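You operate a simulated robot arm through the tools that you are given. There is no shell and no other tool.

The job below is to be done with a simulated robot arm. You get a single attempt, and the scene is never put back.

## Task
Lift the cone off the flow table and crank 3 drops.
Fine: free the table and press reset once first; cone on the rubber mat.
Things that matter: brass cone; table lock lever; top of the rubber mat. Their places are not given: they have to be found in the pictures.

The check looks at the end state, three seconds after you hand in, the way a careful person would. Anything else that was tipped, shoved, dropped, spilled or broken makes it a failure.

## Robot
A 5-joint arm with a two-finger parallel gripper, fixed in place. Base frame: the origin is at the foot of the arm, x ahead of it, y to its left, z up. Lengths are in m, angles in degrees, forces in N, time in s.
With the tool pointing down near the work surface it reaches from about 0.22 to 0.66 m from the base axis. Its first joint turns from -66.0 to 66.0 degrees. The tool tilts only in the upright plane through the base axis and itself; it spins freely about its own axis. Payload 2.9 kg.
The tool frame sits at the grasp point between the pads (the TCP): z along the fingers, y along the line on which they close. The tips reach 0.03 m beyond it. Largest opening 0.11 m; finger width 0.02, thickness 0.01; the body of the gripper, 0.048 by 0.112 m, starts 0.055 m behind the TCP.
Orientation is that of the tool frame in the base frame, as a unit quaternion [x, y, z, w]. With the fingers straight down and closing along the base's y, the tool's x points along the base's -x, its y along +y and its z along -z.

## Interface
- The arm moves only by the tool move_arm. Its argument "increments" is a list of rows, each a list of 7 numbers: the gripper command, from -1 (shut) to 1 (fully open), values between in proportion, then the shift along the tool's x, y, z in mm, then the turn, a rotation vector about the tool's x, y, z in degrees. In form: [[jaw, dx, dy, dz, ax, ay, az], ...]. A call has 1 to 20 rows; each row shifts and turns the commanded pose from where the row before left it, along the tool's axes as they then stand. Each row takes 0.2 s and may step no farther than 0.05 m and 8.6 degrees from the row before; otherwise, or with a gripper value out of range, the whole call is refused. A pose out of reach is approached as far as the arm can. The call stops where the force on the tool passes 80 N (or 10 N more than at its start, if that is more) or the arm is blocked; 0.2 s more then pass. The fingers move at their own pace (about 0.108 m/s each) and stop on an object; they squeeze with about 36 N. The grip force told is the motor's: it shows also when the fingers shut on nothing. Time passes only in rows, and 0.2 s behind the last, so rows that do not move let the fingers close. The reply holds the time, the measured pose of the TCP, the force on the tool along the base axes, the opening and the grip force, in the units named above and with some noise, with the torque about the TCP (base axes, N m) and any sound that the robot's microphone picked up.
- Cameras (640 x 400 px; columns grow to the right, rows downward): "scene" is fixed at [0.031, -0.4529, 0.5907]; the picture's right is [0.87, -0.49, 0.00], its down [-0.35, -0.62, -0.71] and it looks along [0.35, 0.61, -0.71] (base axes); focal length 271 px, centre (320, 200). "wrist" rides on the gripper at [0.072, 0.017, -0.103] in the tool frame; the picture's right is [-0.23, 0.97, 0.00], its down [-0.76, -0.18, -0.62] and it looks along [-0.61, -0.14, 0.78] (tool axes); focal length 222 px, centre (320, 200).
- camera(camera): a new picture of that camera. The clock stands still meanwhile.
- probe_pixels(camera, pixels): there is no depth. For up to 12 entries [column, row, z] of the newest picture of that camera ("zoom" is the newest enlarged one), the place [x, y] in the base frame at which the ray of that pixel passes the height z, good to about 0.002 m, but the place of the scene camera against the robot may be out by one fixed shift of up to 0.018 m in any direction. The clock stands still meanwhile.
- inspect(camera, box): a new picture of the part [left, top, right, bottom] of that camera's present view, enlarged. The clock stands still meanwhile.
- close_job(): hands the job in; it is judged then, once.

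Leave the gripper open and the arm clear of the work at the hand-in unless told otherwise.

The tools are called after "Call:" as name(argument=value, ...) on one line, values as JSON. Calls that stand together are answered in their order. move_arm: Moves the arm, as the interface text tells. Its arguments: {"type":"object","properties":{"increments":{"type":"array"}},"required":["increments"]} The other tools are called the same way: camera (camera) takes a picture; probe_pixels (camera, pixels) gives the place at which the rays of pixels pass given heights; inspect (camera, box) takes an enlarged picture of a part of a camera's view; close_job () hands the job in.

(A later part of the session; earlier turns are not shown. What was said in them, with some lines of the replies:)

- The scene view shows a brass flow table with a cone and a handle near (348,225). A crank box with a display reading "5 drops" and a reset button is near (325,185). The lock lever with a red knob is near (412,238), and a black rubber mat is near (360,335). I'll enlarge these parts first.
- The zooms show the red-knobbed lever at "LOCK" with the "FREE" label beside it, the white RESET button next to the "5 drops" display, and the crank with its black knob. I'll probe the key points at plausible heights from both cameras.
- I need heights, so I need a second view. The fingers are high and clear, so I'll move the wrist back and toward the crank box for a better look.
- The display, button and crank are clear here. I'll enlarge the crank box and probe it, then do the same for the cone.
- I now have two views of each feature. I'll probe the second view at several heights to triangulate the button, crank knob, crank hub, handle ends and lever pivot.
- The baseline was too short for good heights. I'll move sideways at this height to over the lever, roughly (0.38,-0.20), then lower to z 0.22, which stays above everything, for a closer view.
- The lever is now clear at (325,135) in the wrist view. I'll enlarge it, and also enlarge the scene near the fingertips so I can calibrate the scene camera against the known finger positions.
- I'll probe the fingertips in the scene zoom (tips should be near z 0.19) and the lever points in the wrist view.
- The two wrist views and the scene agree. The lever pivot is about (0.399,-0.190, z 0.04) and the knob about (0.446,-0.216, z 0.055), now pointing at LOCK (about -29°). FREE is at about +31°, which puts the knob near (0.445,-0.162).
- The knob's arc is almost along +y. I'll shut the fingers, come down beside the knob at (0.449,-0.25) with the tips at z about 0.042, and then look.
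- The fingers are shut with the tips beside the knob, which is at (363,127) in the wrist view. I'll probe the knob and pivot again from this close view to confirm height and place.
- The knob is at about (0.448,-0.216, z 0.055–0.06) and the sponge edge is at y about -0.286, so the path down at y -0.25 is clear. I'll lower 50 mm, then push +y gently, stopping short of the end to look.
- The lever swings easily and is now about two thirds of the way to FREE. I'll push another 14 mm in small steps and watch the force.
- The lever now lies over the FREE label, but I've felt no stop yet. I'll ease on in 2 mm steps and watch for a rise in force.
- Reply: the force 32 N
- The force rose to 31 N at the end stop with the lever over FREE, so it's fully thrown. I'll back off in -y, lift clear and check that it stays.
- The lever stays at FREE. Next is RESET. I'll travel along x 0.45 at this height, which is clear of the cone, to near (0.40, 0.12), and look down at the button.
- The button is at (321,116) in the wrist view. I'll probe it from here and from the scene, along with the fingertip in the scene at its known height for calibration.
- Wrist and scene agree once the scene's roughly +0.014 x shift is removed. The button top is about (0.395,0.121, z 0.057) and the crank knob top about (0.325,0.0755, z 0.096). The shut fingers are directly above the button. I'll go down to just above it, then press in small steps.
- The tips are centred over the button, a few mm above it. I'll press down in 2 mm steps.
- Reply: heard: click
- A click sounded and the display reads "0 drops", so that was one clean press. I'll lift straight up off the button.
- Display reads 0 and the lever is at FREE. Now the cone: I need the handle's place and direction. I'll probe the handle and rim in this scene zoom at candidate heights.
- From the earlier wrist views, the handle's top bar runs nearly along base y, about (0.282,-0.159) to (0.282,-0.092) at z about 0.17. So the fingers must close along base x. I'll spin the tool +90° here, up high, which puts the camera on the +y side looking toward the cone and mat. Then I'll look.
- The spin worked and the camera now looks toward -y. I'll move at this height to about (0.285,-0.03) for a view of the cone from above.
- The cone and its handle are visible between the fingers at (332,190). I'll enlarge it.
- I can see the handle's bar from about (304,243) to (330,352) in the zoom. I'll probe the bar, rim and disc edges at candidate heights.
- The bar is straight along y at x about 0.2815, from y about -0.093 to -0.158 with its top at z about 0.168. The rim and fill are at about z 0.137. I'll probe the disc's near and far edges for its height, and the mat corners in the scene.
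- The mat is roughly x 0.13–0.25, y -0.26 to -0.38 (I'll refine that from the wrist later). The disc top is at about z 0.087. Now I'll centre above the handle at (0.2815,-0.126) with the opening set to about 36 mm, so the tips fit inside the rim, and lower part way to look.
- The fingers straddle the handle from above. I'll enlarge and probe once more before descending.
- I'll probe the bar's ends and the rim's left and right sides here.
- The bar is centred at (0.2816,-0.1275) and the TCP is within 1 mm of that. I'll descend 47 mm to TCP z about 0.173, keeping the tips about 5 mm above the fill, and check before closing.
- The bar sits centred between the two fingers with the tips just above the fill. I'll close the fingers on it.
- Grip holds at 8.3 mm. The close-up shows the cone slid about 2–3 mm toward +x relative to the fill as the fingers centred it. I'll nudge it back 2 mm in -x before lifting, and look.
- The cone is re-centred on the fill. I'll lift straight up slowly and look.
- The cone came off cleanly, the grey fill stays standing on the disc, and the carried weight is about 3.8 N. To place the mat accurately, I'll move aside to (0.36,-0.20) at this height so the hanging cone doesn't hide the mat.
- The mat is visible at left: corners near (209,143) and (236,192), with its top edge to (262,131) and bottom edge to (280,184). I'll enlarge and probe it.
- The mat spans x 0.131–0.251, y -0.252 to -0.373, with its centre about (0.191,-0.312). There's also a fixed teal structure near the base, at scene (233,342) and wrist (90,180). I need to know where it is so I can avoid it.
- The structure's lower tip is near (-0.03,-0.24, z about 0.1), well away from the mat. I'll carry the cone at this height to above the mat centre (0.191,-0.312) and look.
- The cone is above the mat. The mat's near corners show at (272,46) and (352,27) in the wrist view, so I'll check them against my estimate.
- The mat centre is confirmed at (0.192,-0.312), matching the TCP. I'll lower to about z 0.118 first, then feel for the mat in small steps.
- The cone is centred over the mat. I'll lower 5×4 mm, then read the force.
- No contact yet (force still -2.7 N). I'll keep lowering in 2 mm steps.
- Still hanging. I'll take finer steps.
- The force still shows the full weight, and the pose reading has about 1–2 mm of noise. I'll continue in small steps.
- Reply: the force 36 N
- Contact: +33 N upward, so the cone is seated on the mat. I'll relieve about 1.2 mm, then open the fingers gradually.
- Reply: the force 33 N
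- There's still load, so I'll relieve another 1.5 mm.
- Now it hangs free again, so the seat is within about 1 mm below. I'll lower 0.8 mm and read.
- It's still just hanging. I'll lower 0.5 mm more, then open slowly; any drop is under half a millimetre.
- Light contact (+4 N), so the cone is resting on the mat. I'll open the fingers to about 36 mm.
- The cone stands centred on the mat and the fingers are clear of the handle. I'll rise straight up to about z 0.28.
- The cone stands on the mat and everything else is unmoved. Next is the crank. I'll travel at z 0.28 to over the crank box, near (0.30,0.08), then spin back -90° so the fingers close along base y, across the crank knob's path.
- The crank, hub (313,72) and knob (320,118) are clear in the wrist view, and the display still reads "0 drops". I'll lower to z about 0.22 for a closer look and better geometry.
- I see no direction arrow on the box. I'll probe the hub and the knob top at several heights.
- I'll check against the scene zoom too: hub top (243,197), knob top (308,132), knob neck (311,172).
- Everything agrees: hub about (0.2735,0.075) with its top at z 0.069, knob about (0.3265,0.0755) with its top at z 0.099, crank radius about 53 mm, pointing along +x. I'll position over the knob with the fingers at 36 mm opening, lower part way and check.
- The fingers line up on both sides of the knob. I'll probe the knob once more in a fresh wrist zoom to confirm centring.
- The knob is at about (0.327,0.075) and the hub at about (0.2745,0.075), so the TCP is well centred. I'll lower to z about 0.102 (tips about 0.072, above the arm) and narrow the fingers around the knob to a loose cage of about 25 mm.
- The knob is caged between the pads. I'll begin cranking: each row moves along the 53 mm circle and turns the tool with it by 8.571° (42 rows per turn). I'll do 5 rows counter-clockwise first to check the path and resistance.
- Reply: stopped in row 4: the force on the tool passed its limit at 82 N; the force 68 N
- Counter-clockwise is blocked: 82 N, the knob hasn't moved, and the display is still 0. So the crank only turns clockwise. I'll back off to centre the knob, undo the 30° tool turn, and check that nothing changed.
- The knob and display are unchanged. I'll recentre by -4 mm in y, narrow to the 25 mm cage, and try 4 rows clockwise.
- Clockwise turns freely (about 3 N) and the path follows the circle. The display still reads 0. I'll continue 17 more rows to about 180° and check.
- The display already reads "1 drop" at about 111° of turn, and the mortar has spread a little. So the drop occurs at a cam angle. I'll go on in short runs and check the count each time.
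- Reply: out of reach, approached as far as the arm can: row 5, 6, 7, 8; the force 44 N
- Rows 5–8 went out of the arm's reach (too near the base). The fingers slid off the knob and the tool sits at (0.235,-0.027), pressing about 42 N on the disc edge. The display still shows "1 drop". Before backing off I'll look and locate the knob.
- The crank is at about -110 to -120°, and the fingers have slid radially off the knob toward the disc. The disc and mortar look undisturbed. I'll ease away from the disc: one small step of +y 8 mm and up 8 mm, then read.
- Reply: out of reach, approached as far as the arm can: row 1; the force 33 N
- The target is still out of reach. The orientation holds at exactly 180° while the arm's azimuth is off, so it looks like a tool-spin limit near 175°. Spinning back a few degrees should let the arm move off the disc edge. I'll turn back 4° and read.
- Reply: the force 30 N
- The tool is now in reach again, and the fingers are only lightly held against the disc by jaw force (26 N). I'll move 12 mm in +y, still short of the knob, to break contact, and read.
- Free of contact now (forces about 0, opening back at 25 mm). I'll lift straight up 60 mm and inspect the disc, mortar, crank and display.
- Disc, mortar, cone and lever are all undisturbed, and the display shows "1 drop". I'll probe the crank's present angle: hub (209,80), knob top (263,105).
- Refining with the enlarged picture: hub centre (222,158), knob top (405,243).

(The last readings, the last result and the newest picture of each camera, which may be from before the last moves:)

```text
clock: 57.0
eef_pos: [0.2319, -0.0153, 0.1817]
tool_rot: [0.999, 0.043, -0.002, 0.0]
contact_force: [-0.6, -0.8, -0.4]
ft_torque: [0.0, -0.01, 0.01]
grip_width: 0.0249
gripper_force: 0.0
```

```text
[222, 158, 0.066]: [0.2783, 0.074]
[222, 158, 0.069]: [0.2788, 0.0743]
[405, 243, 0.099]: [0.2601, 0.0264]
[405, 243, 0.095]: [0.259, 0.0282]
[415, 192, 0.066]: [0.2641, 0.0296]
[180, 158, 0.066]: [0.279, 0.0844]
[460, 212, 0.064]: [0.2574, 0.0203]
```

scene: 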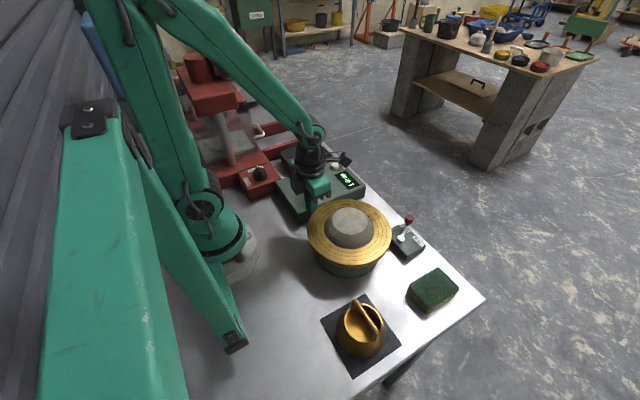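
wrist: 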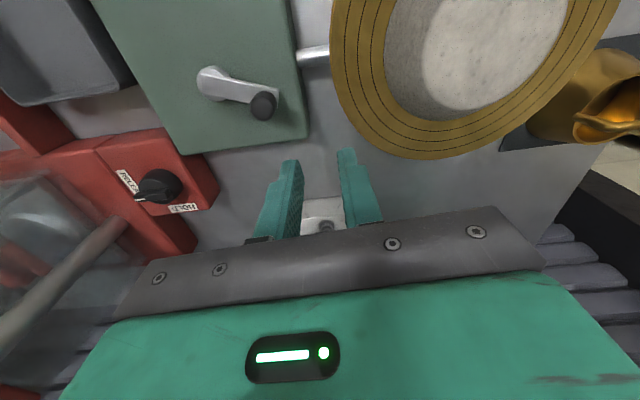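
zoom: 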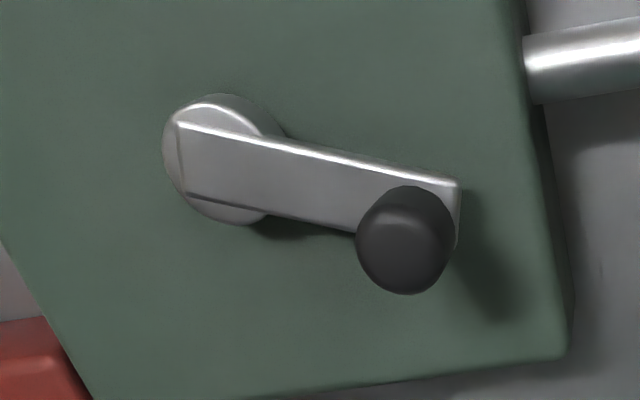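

The crank is at about -110°, just past the drop. New plan: keep the tool's spin fixed, and push the knob round from behind with the shut fingers, travelling a slightly smaller circle (47 mm radius) that stays within reach. First I'll spin back 85°, shut the fingers, and go above a point behind the knob at (0.288,0.029).

Call:
move_arm(increments=[[-1, 0, 0, 0, 0, 0, -8.5], [-1, 0, 0, 0, 0, 0, -8.5], [-1, 0, 0, 0, 0, 0, -8.5], [-1, 0, 0, 0, 0, 0, -8.5], [-1, 0, 0, 0, 0, 0, -8.5], [-1, 0, 0, 0, 0, 0, -8.5], [-1, 0, 0, 0, 0, 0, -8.5], [-1, 0, 0, 0, 0, 0, -8.5], [-1, 0, 0, 0, 0, 0, -8.5], [-1, 0, 0, 0, 0, 0, -8.5], [-1, 22.3, 27.9, 0, 0, 0, 0], [-1, 22.3, 27.9, 0, 0, 0, 0], [-1, 0, 0, 0, 0, 0, 0]])

Call:
camera(camera="wrist")

Call:
inspect(camera="scene", box=[250, 120, 410, 260])

```text
clock: 59.8
eef_pos: [0.2902, 0.0287, 0.1797]
tool_rot: [0.707, 0.707, -0.001, -0.001]
contact_force: [-0.3, 0.7, -0.2]
ft_torque: [0.0, -0.04, -0.02]
grip_width: 0.0
gripper_force: 35.7
```

```text
taken
```

wrist: 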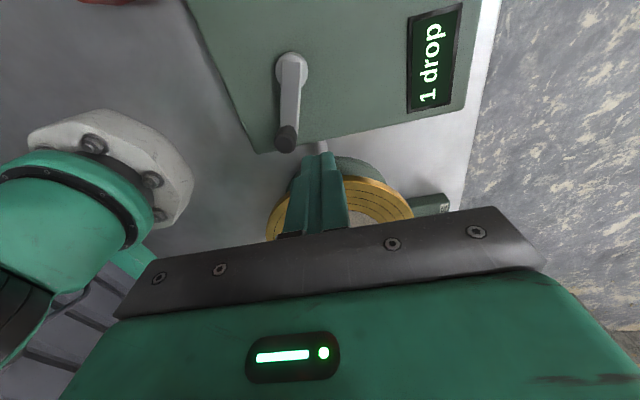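

```text
2.86 times, centred on (330, 190) of scene
```

zoom: 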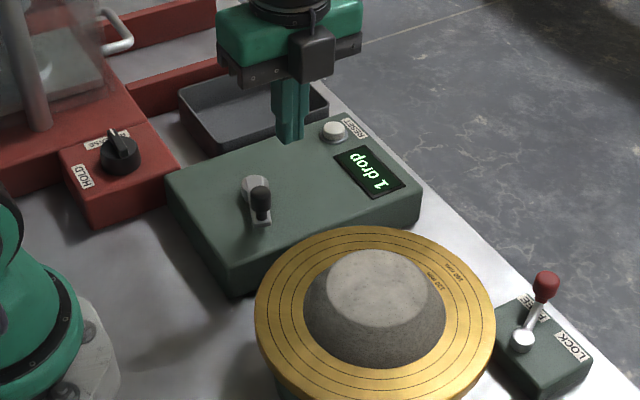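

From this angle the wrist camera sees the crank, knob and display ("1 drop") all at once. I'll enlarge and probe the hub and knob again.

Call:
inspect(camera="wrist", box=[230, 30, 370, 180])

```text
2.67 times, centred on (300, 105) of wrist
```

zoom: 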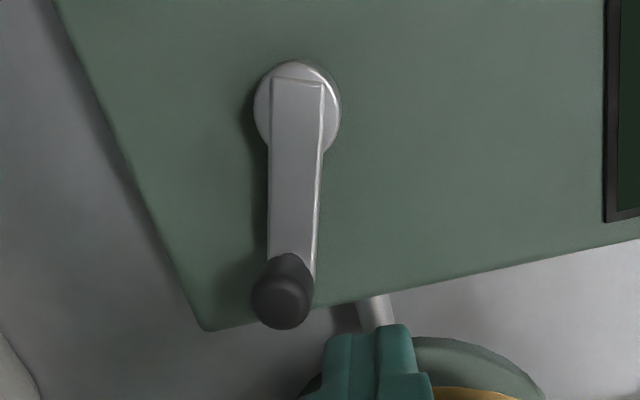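

Call:
probe_pixels(camera="zoom", pixels=[[298, 106, 0.067], [255, 106, 0.067], [341, 106, 0.067], [282, 300, 0.099], [282, 300, 0.095], [253, 295, 0.095], [313, 293, 0.095], [292, 257, 0.066]])

```text
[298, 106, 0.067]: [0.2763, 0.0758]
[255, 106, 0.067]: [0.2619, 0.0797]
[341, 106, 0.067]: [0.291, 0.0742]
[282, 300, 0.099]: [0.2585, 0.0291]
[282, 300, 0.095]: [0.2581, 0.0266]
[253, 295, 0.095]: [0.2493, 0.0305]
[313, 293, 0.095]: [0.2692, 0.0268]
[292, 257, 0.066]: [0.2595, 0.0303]
```

Hub about (0.276,0.0753), knob about (0.2585,0.028), angle -110°, radius about 51 mm. The shut fingers at (0.290,0.029) clear the knob by about 11 mm. I'll descend 76 mm beside it, to z about 0.104.

Call:
move_arm(increments=[[-1, 0, -1, 35, 0, 0, 0], [-1, 0, -1, 30, 0, 0, 0], [-1, 0, 0, 11, 0, 0, 0], [-1, 0, 0, 0, 0, 0, 0]])

Call:
camera(camera="wrist")

Call:
inspect(camera="scene", box=[250, 120, 410, 260])

```text
clock: 60.8
eef_pos: [0.2858, 0.0295, 0.1035]
tool_rot: [0.707, 0.707, -0.001, -0.001]
contact_force: [-0.7, -0.2, 0.5]
ft_torque: [-0.01, 0.02, -0.01]
grip_width: 0.0
gripper_force: 36.3
```

```text
taken
```

wrist: 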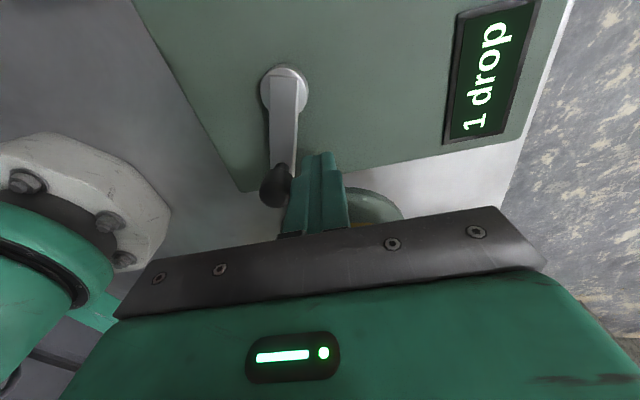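

```text
2.86 times, centred on (330, 190) of scene
```

zoom: 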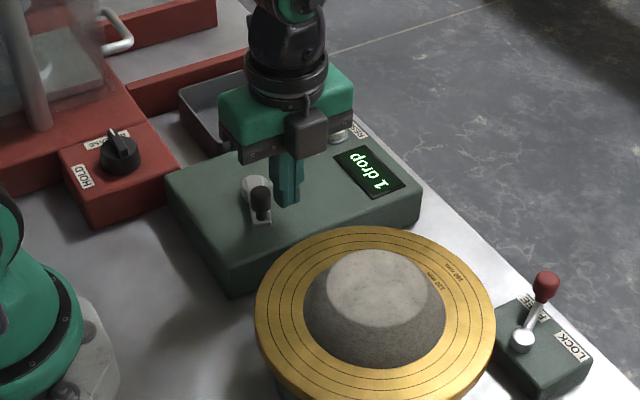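

The fingers are behind the knob and ready. I'll sweep the circle 9 steps of 10° (fingers to about -165°, knob to about -190°), then check the count, force and position.

Call:
move_arm(increments=[[-1, -1.42, -8.07, 0, 0, 0, 0], [-1, 0, -8.19, 0, 0, 0, 0], [-1, 1.42, -8.07, 0, 0, 0, 0], [-1, 2.8, -7.7, 0, 0, 0, 0], [-1, 4.1, -7.1, 0, 0, 0, 0], [-1, 5.27, -6.28, 0, 0, 0, 0], [-1, 6.28, -5.27, 0, 0, 0, 0], [-1, 0, 0, 0, 0, 0, 0]])

Call:
camera(camera="wrist")

Call:
inspect(camera="scene", box=[250, 120, 410, 260])

```text
clock: 62.6
eef_pos: [0.233, 0.0482, 0.1039]
tool_rot: [0.707, 0.707, -0.003, -0.001]
contact_force: [-0.2, -4.5, -0.9]
ft_torque: [-0.09, 0.01, 0.02]
grip_width: 0.0001
gripper_force: 36.1
```

```text
taken
```

wrist: 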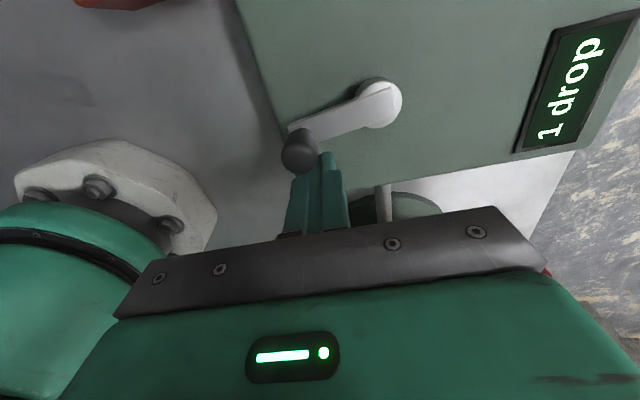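

```text
2.86 times, centred on (330, 190) of scene
```

zoom: 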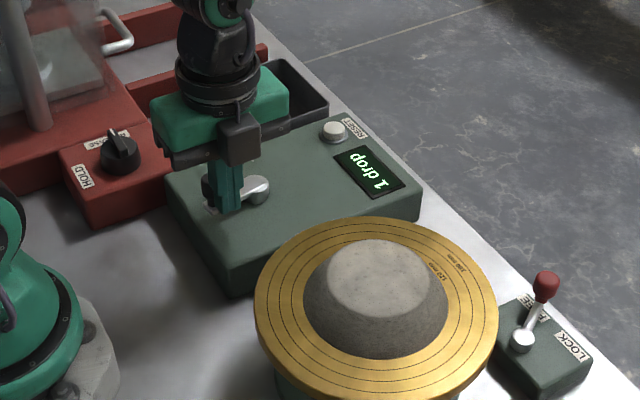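

That works well: the knob moves along with about 4 N and the table plate is rising on its cam. The count is still 1. Continuing 8 more steps along the near side.

Call:
move_arm(increments=[[-1, 7.1, -4.1, 0, 0, 0, 0], [-1, 7.7, -2.8, 0, 0, 0, 0], [-1, 8.07, -1.42, 0, 0, 0, 0], [-1, 8.19, 0, 0, 0, 0, 0], [-1, 8.07, 1.42, 0, 0, 0, 0], [-1, 7.7, 2.8, 0, 0, 0, 0], [-1, 7.1, 4.1, 0, 0, 0, 0], [-1, 0, 0, 0, 0, 0, 0]])

Call:
camera(camera="wrist")

Call:
inspect(camera="scene", box=[250, 120, 410, 260])

```text
clock: 64.4
eef_pos: [0.2319, 0.1031, 0.1049]
tool_rot: [0.706, 0.708, -0.002, -0.001]
contact_force: [-3.9, -0.5, -1.3]
ft_torque: [-0.02, 0.08, 0.03]
grip_width: 0.0
gripper_force: 36.0
```

```text
taken
```

wrist: 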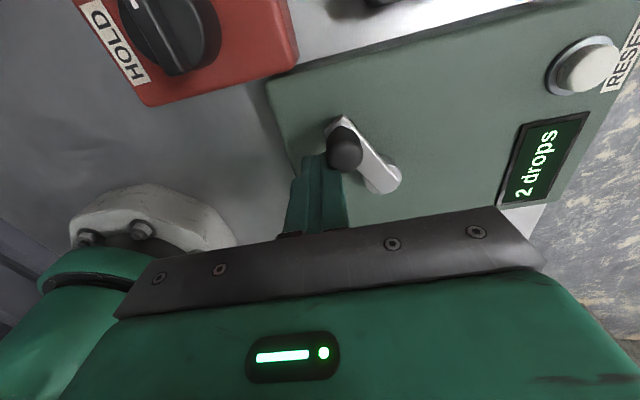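

```text
2.86 times, centred on (330, 190) of scene
```

zoom: 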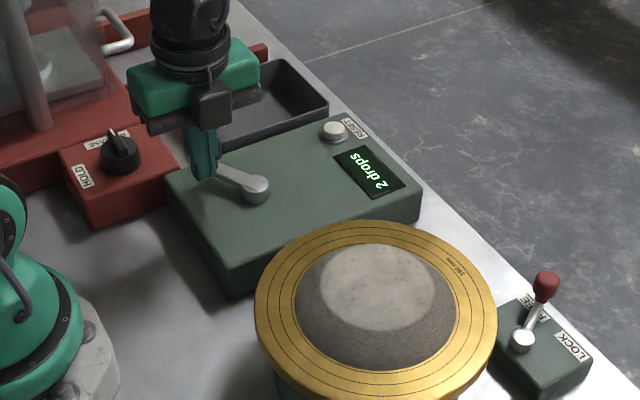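

"2 drops" already, so there are several drops per turn and the next may come within about 120° or less. I'll go in 2–3 step runs now and stop the moment it reads 3.

Call:
move_arm(increments=[[-1, 6.28, 5.27, 0, 0, 0, 0], [-1, 5.27, 6.28, 0, 0, 0, 0], [-1, 4.1, 7.1, 0, 0, 0, 0], [-1, 0, 0, 0, 0, 0, 0]])

Call:
camera(camera="wrist")

Call:
inspect(camera="scene", box=[250, 120, 410, 260])

```text
clock: 65.4
eef_pos: [0.2529, 0.1191, 0.1045]
tool_rot: [0.707, 0.707, -0.001, 0.0]
contact_force: [-0.1, 0.3, -0.7]
ft_torque: [-0.01, -0.01, -0.01]
grip_width: 0.0
gripper_force: 36.0
```

```text
taken
```

wrist: 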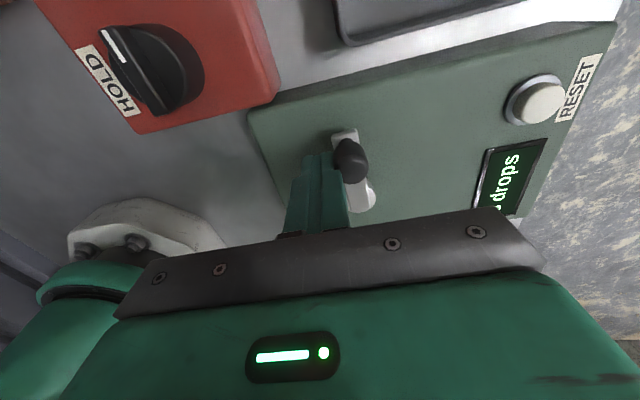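

```text
2.86 times, centred on (330, 190) of scene
```

zoom: 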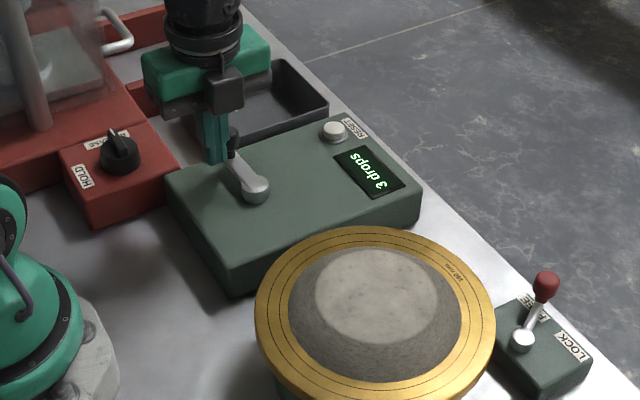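

The display reads "3 drops". Stopping here. I'll back the fingers off away from the knob the way they came, then lift straight up.

Call:
move_arm(increments=[[-1, -2, -3.5, 0, 0, 0, 0], [-1, -2, -3.5, 0, 0, 0, 0], [-1, 0, 0, -20, 0, 0, 0], [-1, 0, 0, -40, 0, 0, 0], [-1, 0, 0, -45, 0, 0, 0], [-1, 0, 0, -45, 0, 0, 0], [-1, 0, 0, 0, 0, 0, 0]])

Call:
camera(camera="wrist")

Call:
inspect(camera="scene", box=[250, 120, 410, 260])

```text
clock: 67.0
eef_pos: [0.2465, 0.1164, 0.2543]
tool_rot: [0.707, 0.707, -0.002, -0.001]
contact_force: [0.1, 0.2, 0.4]
ft_torque: [-0.01, -0.01, 0.01]
grip_width: 0.0
gripper_force: 35.9
```

```text
taken
```

wrist: 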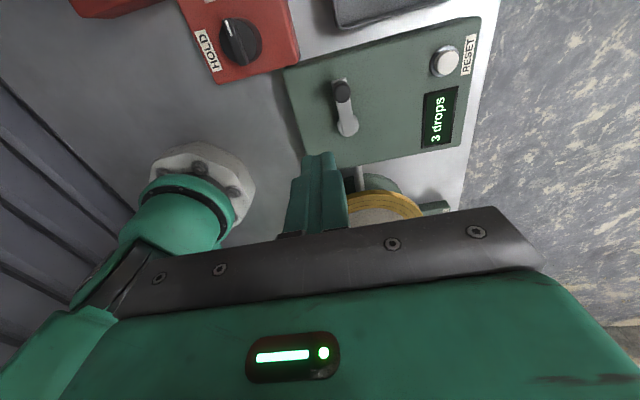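

```text
2.86 times, centred on (330, 190) of scene
```

zoom: 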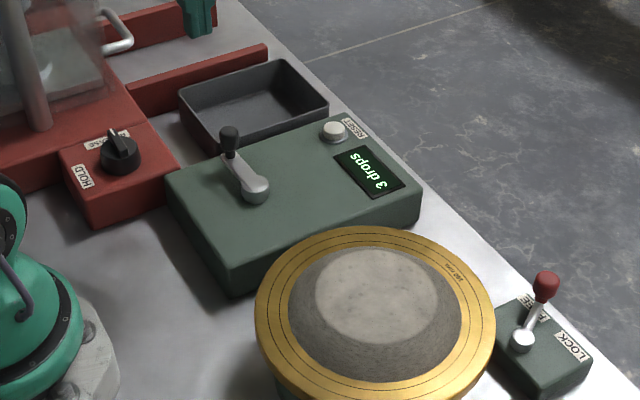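

"3 drops" is confirmed from both cameras. I'll move up and outward to a clear place and open the gripper, then do a final check of everything.

Call:
move_arm(increments=[[-1, 0, 25, -30, 0, 0, 0], [-1, 0, 40, -30, 0, 0, 0], [-1, 0, 40, -10, 0, 0, 0], [0, 0, 0, 0, 0, 0, 0], [1, 0, 0, 0, 0, 0, 0], [1, 0, 0, 0, 0, 0, 0], [1, 0, 0, 0, 0, 0, 0]])

Call:
camera(camera="scene")

Call:
inspect(camera="scene", box=[280, 150, 480, 390])

Call:
camera(camera="wrist")

```text
clock: 68.6
eef_pos: [0.3522, 0.1145, 0.3219]
tool_rot: [0.707, 0.707, -0.002, -0.001]
contact_force: [-0.8, 0.4, -0.3]
ft_torque: [-0.02, -0.04, 0.0]
grip_width: 0.1101
gripper_force: 0.0
```

```text
taken
```

scene: 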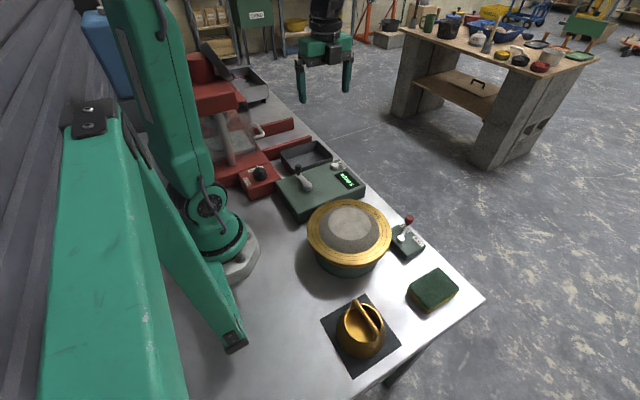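

```text
1.67 times, centred on (380, 270) of scene
```

zoom: 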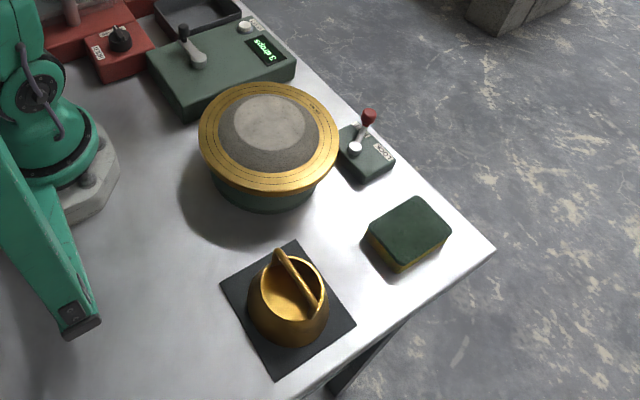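

```text
taken
```

wrist: 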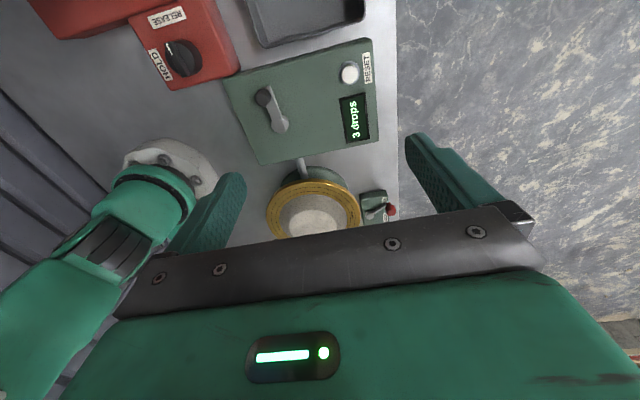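

The final state matches the job:
- **Lever:** at FREE.
- **Reset:** pressed once, with one click, and the counter went to 0.
- **Cone:** upright and centred on the rubber mat.
- **Counter:** reads "3 drops".
- **Other objects:** the sponge, tray and the rest are where they were.
- **Arm:** gripper fully open and clear of the work.

I'm handing in.

Call:
close_job()

```text
The job is handed in.
```

The job is handed in and, as far as the cameras show, the end state is what you asked for; I haven't seen the check's verdict.

- **Table lock:** the lever is thrown fully to its stop at FREE.
- **Reset:** pressed once, with a single click. The counter went from 5 to 0 before the cone was lifted.
- **Cone:** lifted off cleanly, leaving the fill standing on the flow table. It stands upright in the middle of the rubber mat.
- **Drops:** the counter reads 3. The crank only turns clockwise and gave 3 drops in less than one turn, so I stopped there.

**Things that went wrong on the way:**
- I first tried the crank counter-clockwise. It was blocked and the arm stopped at 82 N; the crank did not move.
- Partway through cranking, the arm ran out of reach and the fingers slid off the crank knob. They pressed on the edge of the flow table with about 42 N. I backed off, and the plate, the fill and the count looked unchanged.

The gripper is open and the arm is parked clear. Nothing else looked moved or tipped in the last pictures.
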